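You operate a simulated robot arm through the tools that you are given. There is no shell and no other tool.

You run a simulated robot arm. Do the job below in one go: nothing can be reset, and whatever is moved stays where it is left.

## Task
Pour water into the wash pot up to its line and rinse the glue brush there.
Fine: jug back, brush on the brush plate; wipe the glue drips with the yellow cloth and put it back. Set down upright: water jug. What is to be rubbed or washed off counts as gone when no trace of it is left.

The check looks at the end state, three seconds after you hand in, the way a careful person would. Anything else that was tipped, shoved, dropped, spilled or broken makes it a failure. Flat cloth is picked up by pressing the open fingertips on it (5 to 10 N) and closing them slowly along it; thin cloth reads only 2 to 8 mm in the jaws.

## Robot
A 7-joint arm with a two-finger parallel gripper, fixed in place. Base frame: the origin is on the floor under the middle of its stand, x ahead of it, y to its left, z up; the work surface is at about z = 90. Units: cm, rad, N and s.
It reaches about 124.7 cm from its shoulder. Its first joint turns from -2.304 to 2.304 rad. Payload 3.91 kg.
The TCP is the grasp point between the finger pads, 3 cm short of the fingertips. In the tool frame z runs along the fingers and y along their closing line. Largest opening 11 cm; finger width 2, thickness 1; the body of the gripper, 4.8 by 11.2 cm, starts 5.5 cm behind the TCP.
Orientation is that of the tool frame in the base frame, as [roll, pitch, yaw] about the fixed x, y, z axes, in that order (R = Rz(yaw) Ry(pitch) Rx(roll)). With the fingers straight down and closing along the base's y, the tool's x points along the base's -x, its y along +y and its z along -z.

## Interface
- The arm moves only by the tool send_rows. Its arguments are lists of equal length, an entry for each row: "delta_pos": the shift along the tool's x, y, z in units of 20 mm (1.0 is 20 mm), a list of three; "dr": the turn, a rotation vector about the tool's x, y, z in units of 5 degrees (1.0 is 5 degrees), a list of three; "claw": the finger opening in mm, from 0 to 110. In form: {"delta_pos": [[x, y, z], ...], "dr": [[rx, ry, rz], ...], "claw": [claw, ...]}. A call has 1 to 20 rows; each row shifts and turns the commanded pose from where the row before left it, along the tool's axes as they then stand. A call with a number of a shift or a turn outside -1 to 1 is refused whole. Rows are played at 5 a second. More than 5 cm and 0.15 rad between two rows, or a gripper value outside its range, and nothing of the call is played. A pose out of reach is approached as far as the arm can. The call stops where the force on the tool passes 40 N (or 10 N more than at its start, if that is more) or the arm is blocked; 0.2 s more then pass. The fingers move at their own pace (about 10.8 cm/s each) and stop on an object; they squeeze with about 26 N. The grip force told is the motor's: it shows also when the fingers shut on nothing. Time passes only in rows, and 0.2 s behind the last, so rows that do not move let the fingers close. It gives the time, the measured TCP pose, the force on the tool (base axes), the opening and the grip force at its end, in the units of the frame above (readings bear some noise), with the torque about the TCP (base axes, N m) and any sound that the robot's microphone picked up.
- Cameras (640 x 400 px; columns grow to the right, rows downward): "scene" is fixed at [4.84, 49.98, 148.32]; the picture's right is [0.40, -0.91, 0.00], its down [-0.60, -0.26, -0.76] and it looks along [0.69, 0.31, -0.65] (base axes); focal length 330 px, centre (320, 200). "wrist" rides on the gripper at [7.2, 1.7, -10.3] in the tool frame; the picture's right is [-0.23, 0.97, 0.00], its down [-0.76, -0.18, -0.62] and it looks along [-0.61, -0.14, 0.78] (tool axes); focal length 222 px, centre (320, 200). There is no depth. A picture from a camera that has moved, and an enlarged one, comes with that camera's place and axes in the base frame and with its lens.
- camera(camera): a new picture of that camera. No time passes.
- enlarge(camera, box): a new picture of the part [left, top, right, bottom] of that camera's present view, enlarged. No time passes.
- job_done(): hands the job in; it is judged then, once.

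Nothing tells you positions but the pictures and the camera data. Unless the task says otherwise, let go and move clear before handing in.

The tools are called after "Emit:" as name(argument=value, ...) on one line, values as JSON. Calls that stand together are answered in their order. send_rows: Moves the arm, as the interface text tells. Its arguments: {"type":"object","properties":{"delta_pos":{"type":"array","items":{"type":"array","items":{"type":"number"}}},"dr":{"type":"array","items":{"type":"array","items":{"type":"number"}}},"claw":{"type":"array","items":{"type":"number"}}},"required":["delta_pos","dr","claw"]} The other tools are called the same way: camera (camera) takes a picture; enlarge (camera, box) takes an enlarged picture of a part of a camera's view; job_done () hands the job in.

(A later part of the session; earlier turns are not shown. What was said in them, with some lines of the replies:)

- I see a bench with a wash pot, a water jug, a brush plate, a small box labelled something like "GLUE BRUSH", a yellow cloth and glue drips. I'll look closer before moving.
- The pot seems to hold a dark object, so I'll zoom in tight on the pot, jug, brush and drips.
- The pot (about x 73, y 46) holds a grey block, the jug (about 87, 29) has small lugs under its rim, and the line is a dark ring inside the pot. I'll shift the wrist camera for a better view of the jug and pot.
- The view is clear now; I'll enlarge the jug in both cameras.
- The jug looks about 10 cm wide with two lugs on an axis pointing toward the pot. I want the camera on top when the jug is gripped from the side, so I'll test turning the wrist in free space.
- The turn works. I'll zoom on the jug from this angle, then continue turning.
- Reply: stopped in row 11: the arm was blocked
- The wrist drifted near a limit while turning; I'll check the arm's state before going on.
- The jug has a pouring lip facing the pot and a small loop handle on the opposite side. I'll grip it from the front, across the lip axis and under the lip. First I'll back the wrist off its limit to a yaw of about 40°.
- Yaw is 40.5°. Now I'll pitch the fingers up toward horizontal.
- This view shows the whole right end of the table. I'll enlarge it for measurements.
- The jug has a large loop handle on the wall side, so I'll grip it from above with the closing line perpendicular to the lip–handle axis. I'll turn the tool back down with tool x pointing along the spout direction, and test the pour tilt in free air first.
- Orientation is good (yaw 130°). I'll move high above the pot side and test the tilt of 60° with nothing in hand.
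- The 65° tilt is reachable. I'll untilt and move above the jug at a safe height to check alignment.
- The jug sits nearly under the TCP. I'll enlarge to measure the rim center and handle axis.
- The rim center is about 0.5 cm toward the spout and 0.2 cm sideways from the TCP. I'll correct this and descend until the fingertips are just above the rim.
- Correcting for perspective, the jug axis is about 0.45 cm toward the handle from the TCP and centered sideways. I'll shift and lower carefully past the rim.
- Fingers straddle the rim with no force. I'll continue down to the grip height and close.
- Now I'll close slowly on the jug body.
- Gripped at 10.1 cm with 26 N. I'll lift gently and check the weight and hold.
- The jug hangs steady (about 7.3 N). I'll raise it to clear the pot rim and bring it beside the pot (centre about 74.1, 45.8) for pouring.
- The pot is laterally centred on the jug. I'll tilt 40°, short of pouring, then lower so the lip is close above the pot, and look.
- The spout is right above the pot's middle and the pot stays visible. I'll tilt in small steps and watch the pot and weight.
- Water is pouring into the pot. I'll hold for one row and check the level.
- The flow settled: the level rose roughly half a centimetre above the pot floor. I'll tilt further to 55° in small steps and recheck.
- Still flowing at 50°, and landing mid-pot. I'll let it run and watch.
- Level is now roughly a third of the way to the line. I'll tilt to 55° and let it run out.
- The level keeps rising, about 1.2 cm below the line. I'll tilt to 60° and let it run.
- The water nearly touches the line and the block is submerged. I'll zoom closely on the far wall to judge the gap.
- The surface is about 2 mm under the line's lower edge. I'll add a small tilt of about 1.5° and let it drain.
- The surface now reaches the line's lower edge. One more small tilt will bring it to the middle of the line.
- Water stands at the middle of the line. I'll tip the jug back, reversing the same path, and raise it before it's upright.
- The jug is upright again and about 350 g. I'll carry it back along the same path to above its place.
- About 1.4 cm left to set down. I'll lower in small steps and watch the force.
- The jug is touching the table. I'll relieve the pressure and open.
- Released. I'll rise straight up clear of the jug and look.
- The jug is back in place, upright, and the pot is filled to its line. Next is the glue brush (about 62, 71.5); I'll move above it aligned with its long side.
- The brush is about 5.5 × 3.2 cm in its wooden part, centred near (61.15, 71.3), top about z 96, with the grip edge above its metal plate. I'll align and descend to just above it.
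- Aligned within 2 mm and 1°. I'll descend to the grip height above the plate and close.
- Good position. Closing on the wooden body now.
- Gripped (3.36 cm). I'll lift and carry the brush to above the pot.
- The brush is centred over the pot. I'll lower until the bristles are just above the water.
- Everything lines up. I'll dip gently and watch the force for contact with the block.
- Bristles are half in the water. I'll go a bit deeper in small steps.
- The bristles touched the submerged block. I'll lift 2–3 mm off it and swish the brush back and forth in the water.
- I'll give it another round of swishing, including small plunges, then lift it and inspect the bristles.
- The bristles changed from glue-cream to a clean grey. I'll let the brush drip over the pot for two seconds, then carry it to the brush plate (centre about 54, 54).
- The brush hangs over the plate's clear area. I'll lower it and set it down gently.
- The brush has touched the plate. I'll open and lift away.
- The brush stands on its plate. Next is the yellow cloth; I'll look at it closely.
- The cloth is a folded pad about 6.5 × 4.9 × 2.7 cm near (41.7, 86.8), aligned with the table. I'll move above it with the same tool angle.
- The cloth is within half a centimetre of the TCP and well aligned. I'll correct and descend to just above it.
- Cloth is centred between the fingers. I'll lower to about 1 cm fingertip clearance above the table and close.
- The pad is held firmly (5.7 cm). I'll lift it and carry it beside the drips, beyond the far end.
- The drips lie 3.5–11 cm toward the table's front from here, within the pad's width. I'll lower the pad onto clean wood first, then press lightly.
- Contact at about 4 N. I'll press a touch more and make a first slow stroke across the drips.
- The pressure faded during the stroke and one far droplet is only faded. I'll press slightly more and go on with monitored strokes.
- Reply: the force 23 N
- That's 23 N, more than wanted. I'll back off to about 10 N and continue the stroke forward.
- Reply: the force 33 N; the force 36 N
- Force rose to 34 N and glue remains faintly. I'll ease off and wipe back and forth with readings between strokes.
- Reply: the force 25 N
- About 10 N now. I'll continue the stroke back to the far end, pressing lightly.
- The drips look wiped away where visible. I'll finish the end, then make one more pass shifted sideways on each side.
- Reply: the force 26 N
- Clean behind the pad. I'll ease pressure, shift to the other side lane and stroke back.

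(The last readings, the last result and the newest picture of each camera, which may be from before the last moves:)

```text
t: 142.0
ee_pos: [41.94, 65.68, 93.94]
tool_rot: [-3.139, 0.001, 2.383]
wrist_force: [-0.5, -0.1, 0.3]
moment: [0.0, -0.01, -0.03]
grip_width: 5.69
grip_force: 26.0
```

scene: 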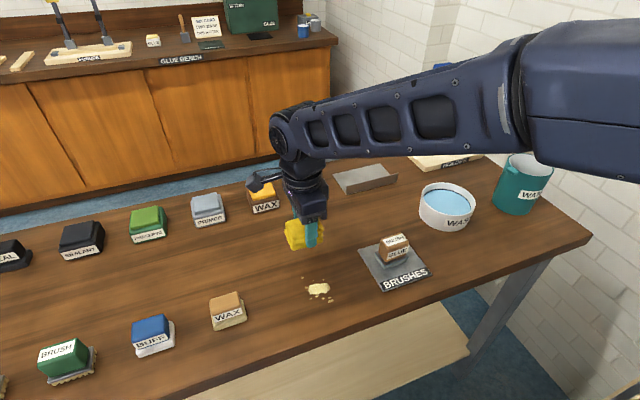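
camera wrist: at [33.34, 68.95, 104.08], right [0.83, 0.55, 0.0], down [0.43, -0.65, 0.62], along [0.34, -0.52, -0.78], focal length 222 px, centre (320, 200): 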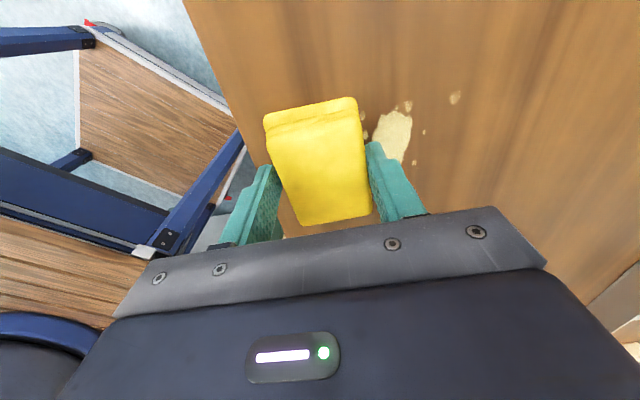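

Contact was lost; I'll lower slightly and continue.

Emit:
send_rows(delta_pos=[[0, 0, 0.035], [0, 0, 0]], dr=[[0, 0, 0], [0, 0, 0]], claw=[36, 36])

Emit:
send_rows(delta_pos=[[0, -0.5, 0], [0, 0.5, 0], [0, 0.5, 0], [0, 0.5, 0], [0, 0.5, 0], [0, 0, 0]], dr=[[0, 0, 0], [0, 0, 0], [0, 0, 0], [0, 0, 0], [0, 0, 0], [0, 0, 0]], claw=[36, 36, 36, 36, 36, 36])

Emit:
send_rows(delta_pos=[[0, 0.5, 0], [0, 0.5, 0], [0, 0.5, 0], [0, 0, 0]], dr=[[0, 0, 0], [0, 0, 0], [0, 0, 0], [0, 0, 0]], claw=[36, 36, 36, 36])

Emit:
enlarge(camera="scene", box=[250, 220, 390, 330])

```text
t: 142.6
ee_pos: [42.03, 65.84, 93.9]
tool_rot: [-3.139, 0.001, 2.386]
wrist_force: [0.3, 0.3, -0.7]
moment: [0.0, -0.02, -0.01]
grip_width: 5.73
grip_force: 25.7
```

```text
t: 144.0
ee_pos: [44.02, 67.97, 93.79]
tool_rot: [-3.139, 0.002, 2.381]
wrist_force: [-2.6, -3.3, 12.6]
moment: [-0.4, 0.38, -0.01]
grip_width: 5.71
grip_force: 26.1
```

```text
t: 145.0
ee_pos: [46.08, 70.14, 93.84]
tool_rot: [-3.142, 0.002, 2.386]
wrist_force: [-5.6, -3.0, 19.5]
moment: [-0.45, 0.46, -0.02]
grip_width: 5.69
grip_force: 26.3
```

```text
3.64 times, centred on (320, 275) of scene
camera zoom: at [4.84, 49.98, 148.32], right [0.4, -0.91, 0.0], down [-0.6, -0.26, -0.76], along [0.69, 0.31, -0.65], focal length 1198 px, centre (320, -73)
```

zoom: 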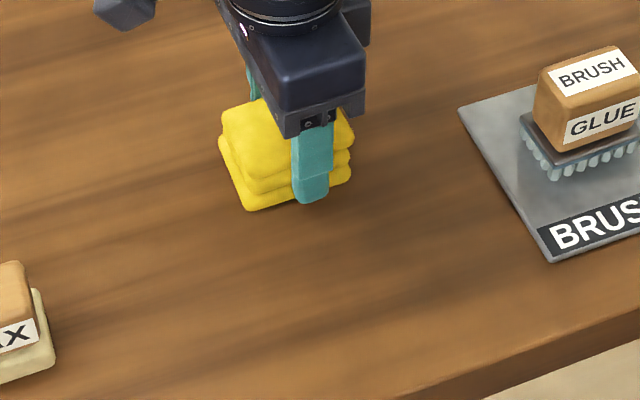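

Table looks clean from here. I'll lift the pad and inspect the whole area.

Emit:
send_rows(delta_pos=[[0, 0, -0.3], [0, 0, -0.6], [0, 0, -0.8], [0, 0, -0.8], [0, 0, -0.8], [0, 0, -0.8], [0, 0, -0.8], [0.6, 0.9, 0], [0.6, 0.9, 0], [0.6, 0.9, 0], [0.6, 0.9, 0], [0, 0, 0]], dr=[[0, 0, 0], [0, 0, 0], [0, 0, 0], [0, 0, 0], [0, 0, 0], [0, 0, 0], [0, 0, 0], [0, 0, 0], [0, 0, 0], [0, 0, 0], [0, 0, 0], [0, 0, 0]], claw=[36, 36, 36, 36, 36, 36, 36, 36, 36, 36, 36, 36])

Emit:
enlarge(camera="scene", box=[270, 250, 370, 320])

Emit:
camera(camera="wrist")

Emit:
camera(camera="scene")

```text
t: 147.6
ee_pos: [47.74, 78.59, 103.67]
tool_rot: [-3.138, 0.001, 2.384]
wrist_force: [0.7, 0.0, 0.0]
moment: [0.0, 0.0, -0.02]
grip_width: 5.71
grip_force: 26.5
```

```text
5.71 times, centred on (320, 285) of scene
camera zoom: at [4.84, 49.98, 148.32], right [0.4, -0.91, 0.0], down [-0.6, -0.26, -0.76], along [0.69, 0.31, -0.65], focal length 1883 px, centre (320, -286)
```

zoom: 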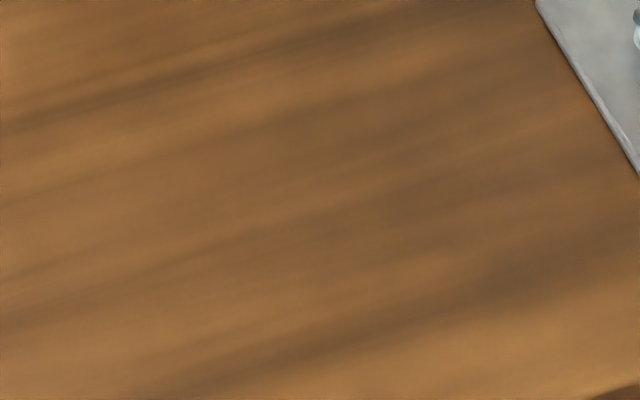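

```text
taken
camera wrist: at [43.48, 84.88, 113.94], right [0.83, 0.55, 0.0], down [0.43, -0.65, 0.62], along [0.34, -0.52, -0.78], focal length 222 px, centre (320, 200)
```

wrist: 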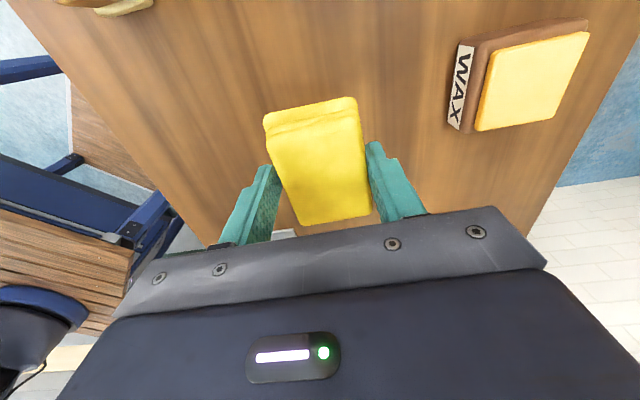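

```text
taken
```

scene: 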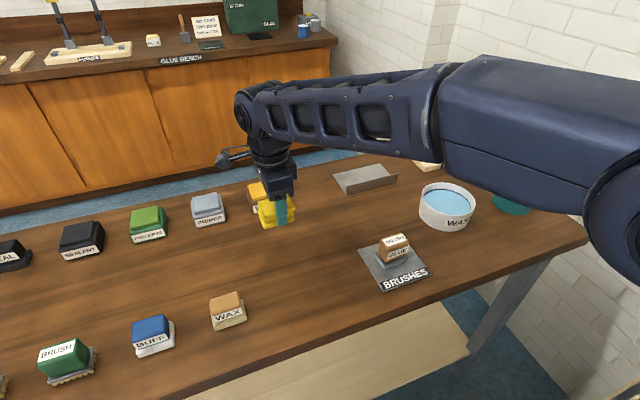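

All glue is gone. I'll carry the cloth back to its original spot.

Emit:
send_rows(delta_pos=[[0.7, 0.1023, 0], [0.7, 0.1023, 0], [0.7, 0.1023, 0], [0.7, 0.1023, 0], [0.7, 0.1023, 0], [0.7, 0.1023, 0], [0.7, 0.1023, 0], [0, 0, 0.8], [0, 0, 0.8], [0, 0, 0.8], [0, 0, 0.8], [0, 0, 0.8], [0, 0, 0.5], [0, 0, 0.2], [0, 0, 0]], dr=[[0, 0, 0], [0, 0, 0], [0, 0, 0], [0, 0, 0], [0, 0, 0], [0, 0, 0], [0, 0, 0], [0, 0, 0], [0, 0, 0], [0, 0, 0], [0, 0, 0], [0, 0, 0], [0, 0, 0], [0, 0, 0], [0, 0, 0]], claw=[36, 36, 36, 36, 36, 36, 36, 36, 36, 36, 36, 36, 36, 36, 36])

Emit:
enlarge(camera="scene", box=[180, 190, 340, 310])

```text
t: 150.8
ee_pos: [41.35, 86.5, 94.21]
tool_rot: [-3.14, 0.003, 2.383]
wrist_force: [0.3, -0.9, 0.2]
moment: [0.03, -0.02, 0.06]
grip_width: 5.68
grip_force: 26.2
```

```text
3.33 times, centred on (260, 250) of scene
camera zoom: at [4.84, 49.98, 148.32], right [0.4, -0.91, 0.0], down [-0.6, -0.26, -0.76], along [0.69, 0.31, -0.65], focal length 1099 px, centre (520, 33)
```

zoom: 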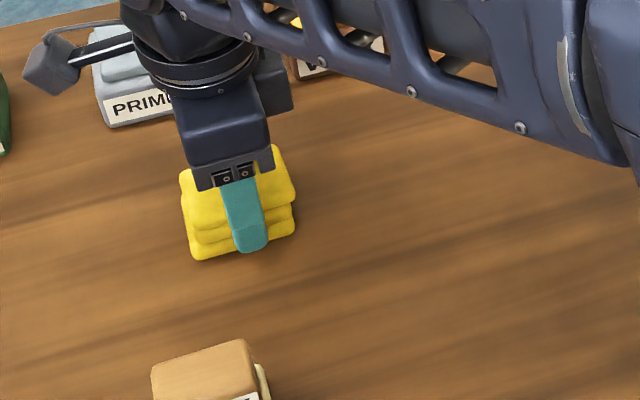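

Emit:
send_rows(delta_pos=[[0, 0, 0.1], [0, 0, 0.05], [0, 0, 0]], dr=[[0, 0, 0], [0, 0, 0], [0, 0, 0]], claw=[36, 36, 36])

Emit:
send_rows(delta_pos=[[0, 0, 0.03], [0, 0, 0]], dr=[[0, 0, 0], [0, 0, 0]], claw=[36, 36])

```text
t: 151.6
ee_pos: [41.38, 86.38, 93.99]
tool_rot: [-3.141, 0.003, 2.383]
wrist_force: [-0.4, -0.1, -0.5]
moment: [0.0, 0.0, -0.02]
grip_width: 5.7
grip_force: 26.0
```

```text
t: 152.2
ee_pos: [41.45, 86.35, 93.97]
tool_rot: [-3.138, 0.001, 2.385]
wrist_force: [-0.2, 0.8, 2.0]
moment: [-0.04, 0.07, -0.03]
grip_width: 5.7
grip_force: 26.2
```

The cloth touches the table again. I'll open and rise clear.

Emit:
send_rows(delta_pos=[[0, 0, 0], [0, 0, 0], [0, 0, 0], [0, 0, 0], [0, 0, -0.3], [0, 0, -0.6], [0, 0, -1], [0, 0, -1], [0, 0, -1], [0, 0, -1], [0, 0, -1], [0, 0, -1], [0, 0, -1], [0, 0, -1], [0, 0, -1]], dr=[[0, 0, 0], [0, 0, 0], [0, 0, 0], [0, 0, 0], [0, 0, 0], [0, 0, 0], [0, 0, 0], [0, 0, 0], [0, 0, 0], [0, 0, 0], [0, 0, 0], [0, 0, 0], [0, 0, 0], [0, 0, 0], [0, 0, 0]], claw=[60, 68, 76, 80, 80, 80, 80, 80, 80, 80, 80, 80, 80, 80, 80])

Emit:
camera(camera="scene")

Emit:
enlarge(camera="scene", box=[205, 225, 270, 280])

Emit:
camera(camera="wrist")

```text
t: 155.4
ee_pos: [41.38, 86.46, 113.65]
tool_rot: [-3.14, 0.0, 2.384]
wrist_force: [-0.9, -0.2, -0.4]
moment: [0.0, -0.04, 0.0]
grip_width: 7.98
grip_force: 0.1
```

```text
taken
```

scene: 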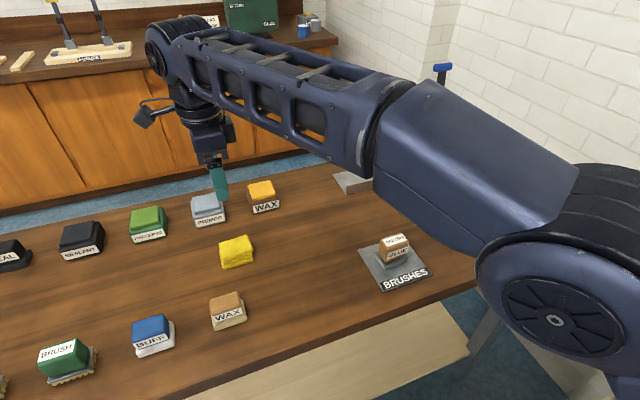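

```text
7.27 times, centred on (238, 252) of scene
camera zoom: at [4.84, 49.98, 148.32], right [0.4, -0.91, 0.0], down [-0.6, -0.26, -0.76], along [0.69, 0.31, -0.65], focal length 2397 px, centre (920, -182)
```

zoom: 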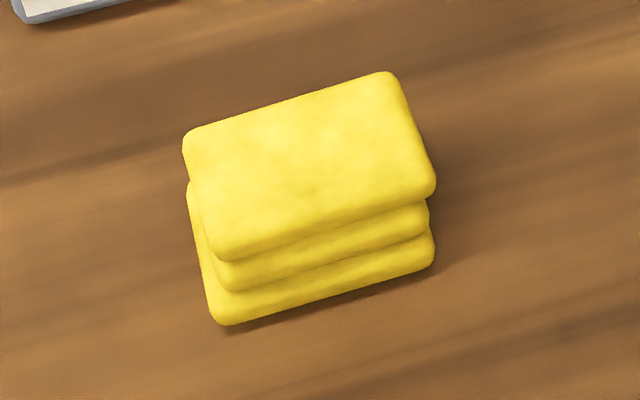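

```text
taken
camera wrist: at [37.17, 92.69, 123.79], right [0.83, 0.55, 0.0], down [0.43, -0.65, 0.62], along [0.34, -0.52, -0.78], focal length 222 px, centre (320, 200)
```

wrist: 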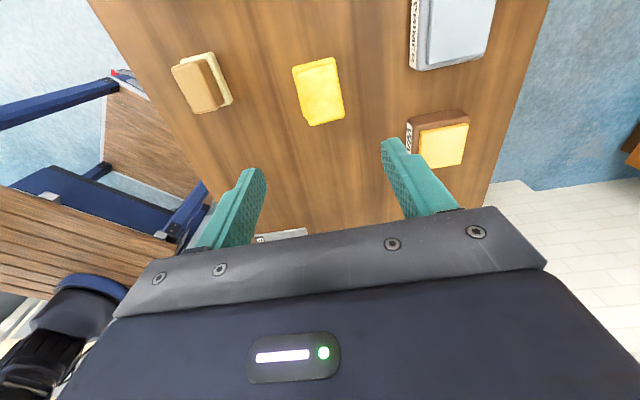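

Everything's back. I'll move the arm up and away to inspect the final state of the table.

Emit:
send_rows(delta_pos=[[0, 0, -1], [0, 0, -1], [0, 0, -1], [0, 0, -1], [0, 0, -1], [0, 0, -1], [-0.98, -0.49, 0], [-0.98, -0.49, 0], [-0.98, -0.49, 0], [-0.98, -0.49, 0], [-0.98, -0.49, 0], [-0.98, -0.49, 0], [-0.98, -0.49, 0], [-0.98, -0.49, 0], [-0.98, -0.49, 0], [-0.98, -0.49, 0], [-0.98, -0.49, 0], [-0.98, -0.49, 0], [-0.98, -0.49, 0]], dr=[[0, 0, 0], [0, 0, 0], [0, 0, 0], [0, 0, 0], [0, 0, 0], [0, 0, 0], [0, 0, 0], [0, 0, 0], [0, 0, 0], [0, 0, 0], [0, 0, 0], [0, 0, 0], [0, 0, 0], [0, 0, 0], [0, 0, 0], [0, 0, 0], [0, 0, 0], [0, 0, 0], [0, 0, 0]], claw=[80, 80, 80, 80, 80, 80, 80, 80, 80, 80, 80, 80, 80, 80, 80, 80, 80, 80, 80])

Emit:
send_rows(delta_pos=[[-0.98, -0.49, 0], [-0.98, -0.49, 0], [-0.98, -0.49, 0], [-0.98, -0.49, 0], [-0.98, -0.49, 0], [-0.98, -0.49, 0], [-0.98, -0.49, 0], [-0.98, -0.49, 0], [-0.98, -0.49, 0], [-0.98, -0.49, 0], [-0.98, -0.49, 0], [-0.98, -0.49, 0], [0, 0, 0]], dr=[[0, 0, 0], [0, 0, 0], [0, 0, 0], [0, 0, 0], [0, 0, 0], [0, 0, 0], [0, 0, 0], [0, 0, 0], [0, 0, 0], [0, 0, 0], [0, 0, 0], [0, 0, 0], [0, 0, 0]], claw=[80, 80, 80, 80, 80, 80, 80, 80, 80, 80, 80, 80, 80])

Emit:
camera(camera="scene")

Emit:
enlarge(camera="scene", box=[400, 130, 600, 260])

Emit:
enlarge(camera="scene", box=[250, 180, 450, 310])

Emit:
enlarge(camera="scene", box=[428, 182, 448, 196])

```text
t: 159.4
ee_pos: [55.35, 74.82, 132.51]
tool_rot: [-3.136, 0.005, 2.387]
wrist_force: [0.1, -0.3, -0.6]
moment: [0.03, -0.01, -0.02]
grip_width: 7.98
grip_force: 0.1
out of reach, approached as far as the arm can: row 4, 5, 6, 7, 8, 9, 10, 11, 12, 13, 14, 15, 16, 17, 18, 19
```

```text
t: 162.2
ee_pos: [63.93, 52.81, 133.72]
tool_rot: [-3.141, 0.001, 2.385]
wrist_force: [-0.5, 0.6, -0.3]
moment: [0.01, 0.01, 0.0]
grip_width: 7.98
grip_force: 0.1
out of reach, approached as far as the arm can: row 1, 2
```

```text
taken
```

scene: 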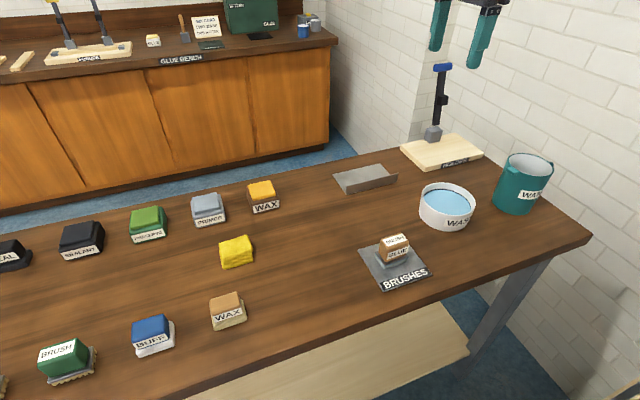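

```text
3.08 times, centred on (500, 195) of scene
camera zoom: at [4.84, 49.98, 148.32], right [0.4, -0.91, 0.0], down [-0.6, -0.26, -0.76], along [0.69, 0.31, -0.65], focal length 1014 px, centre (-234, 215)
```

zoom: 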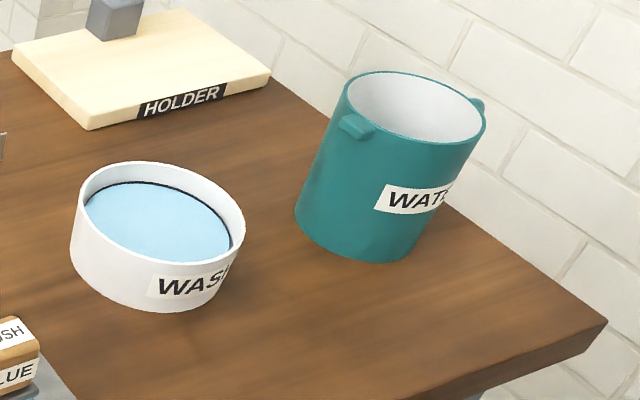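

```text
3.08 times, centred on (350, 245) of scene
camera zoom: at [4.84, 49.98, 148.32], right [0.4, -0.91, 0.0], down [-0.6, -0.26, -0.76], along [0.69, 0.31, -0.65], focal length 1014 px, centre (228, 62)
```

zoom: 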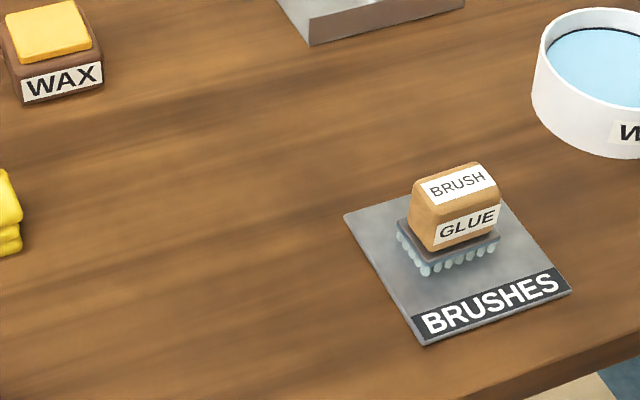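

```text
16.00 times, centred on (438, 189) of scene
camera zoom: at [4.84, 49.98, 148.32], right [0.4, -0.91, 0.0], down [-0.6, -0.26, -0.76], along [0.69, 0.31, -0.65], focal length 5273 px, centre (-1568, 376)
```

zoom: 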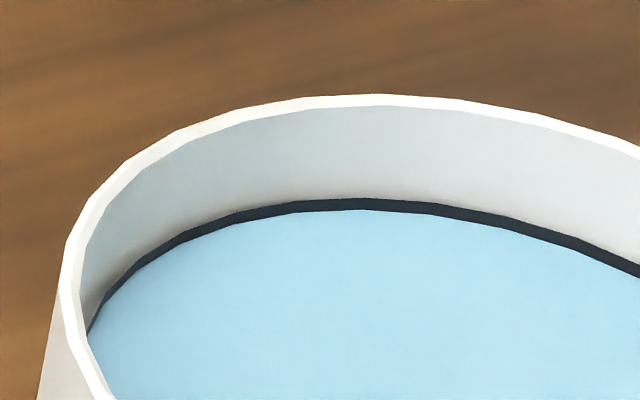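

The water stays mid-line, and jug, cloth and brush are in place. I'll take one last close look at the bristles and the wiped area.

Emit:
enlarge(camera="scene", box=[370, 225, 425, 280])

Emit:
enlarge(camera="scene", box=[270, 250, 370, 320])

Emit:
camera(camera="wrist")

Emit:
enlarge(camera="scene", box=[480, 140, 570, 225])

```text
7.27 times, centred on (398, 252) of scene
camera zoom: at [4.84, 49.98, 148.32], right [0.4, -0.91, 0.0], down [-0.6, -0.26, -0.76], along [0.69, 0.31, -0.65], focal length 2397 px, centre (-244, -182)
```

zoom: 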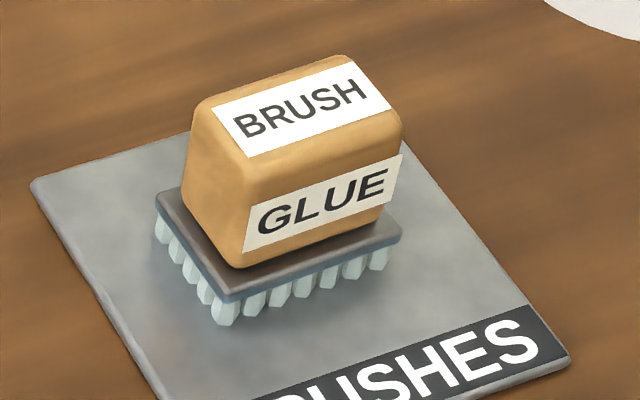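

```text
5.71 times, centred on (320, 285) of scene
camera zoom: at [4.84, 49.98, 148.32], right [0.4, -0.91, 0.0], down [-0.6, -0.26, -0.76], along [0.69, 0.31, -0.65], focal length 1883 px, centre (320, -286)
```

zoom: 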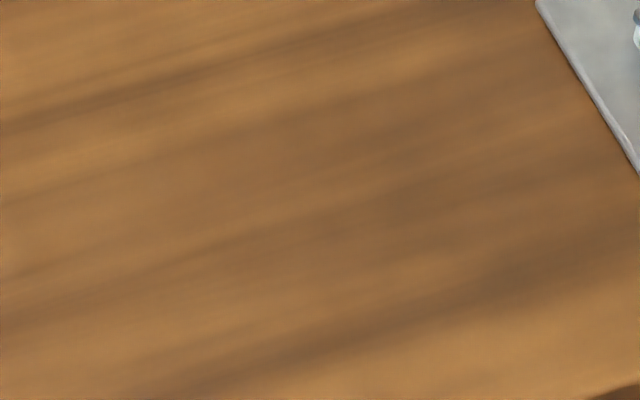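

```text
taken
camera wrist: at [59.73, 59.02, 143.97], right [0.83, 0.55, 0.0], down [0.43, -0.65, 0.62], along [0.34, -0.52, -0.78], focal length 222 px, centre (320, 200)
```

wrist: 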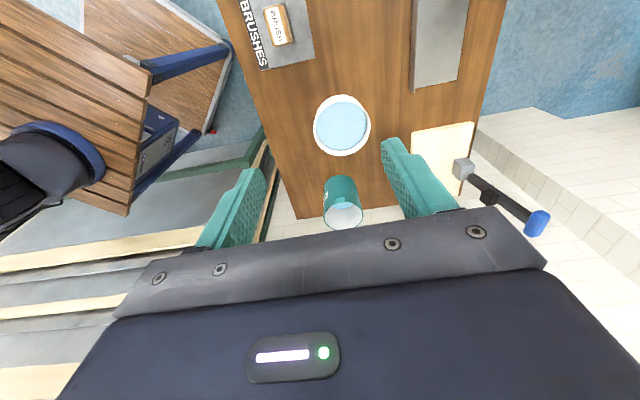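

```text
4.71 times, centred on (525, 182) of scene
camera zoom: at [4.84, 49.98, 148.32], right [0.4, -0.91, 0.0], down [-0.6, -0.26, -0.76], along [0.69, 0.31, -0.65], focal length 1551 px, centre (-645, 282)
```

zoom: 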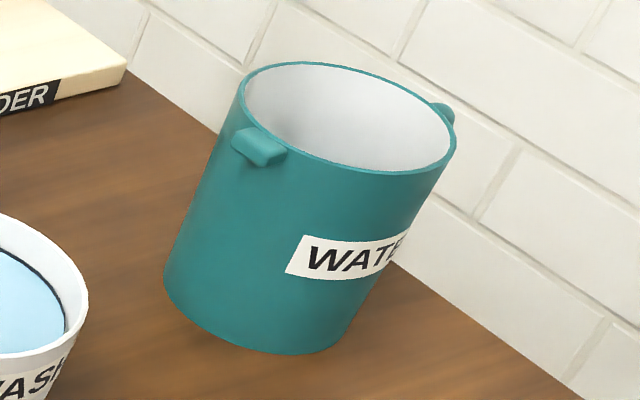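

The pot is filled to its line and the rinsed brush stands on its plate. The jug is upright in its place, the drips are gone, and the cloth is back where it was. The gripper is empty and clear, so I'm handing in.

Emit:
job_done()

```text
The job is handed in.
```

The job is done and handed in; the last camera views showed everything in place.

- **Wash pot:** it is filled to the middle of its line. A grey block was already lying in the pot. I left it there, and it is now under water.
- **Glue brush:** I rinsed it in the pot until the visible bristles turned from cream to a clean grey. I couldn't see the underside. It stands on the brush plate.
- **Water jug:** it is back upright, about 3 mm from its original position.
- **Glue drips:** I wiped them with the yellow cloth, and no trace showed on the table afterwards. The press went up to about 34 N for a moment during wiping, more than I intended, with no visible mark.
- **Yellow cloth:** it is back in its place, still folded.

I saw no spilled water, and nothing else on the table looked moved. The gripper is empty and clear of the table.
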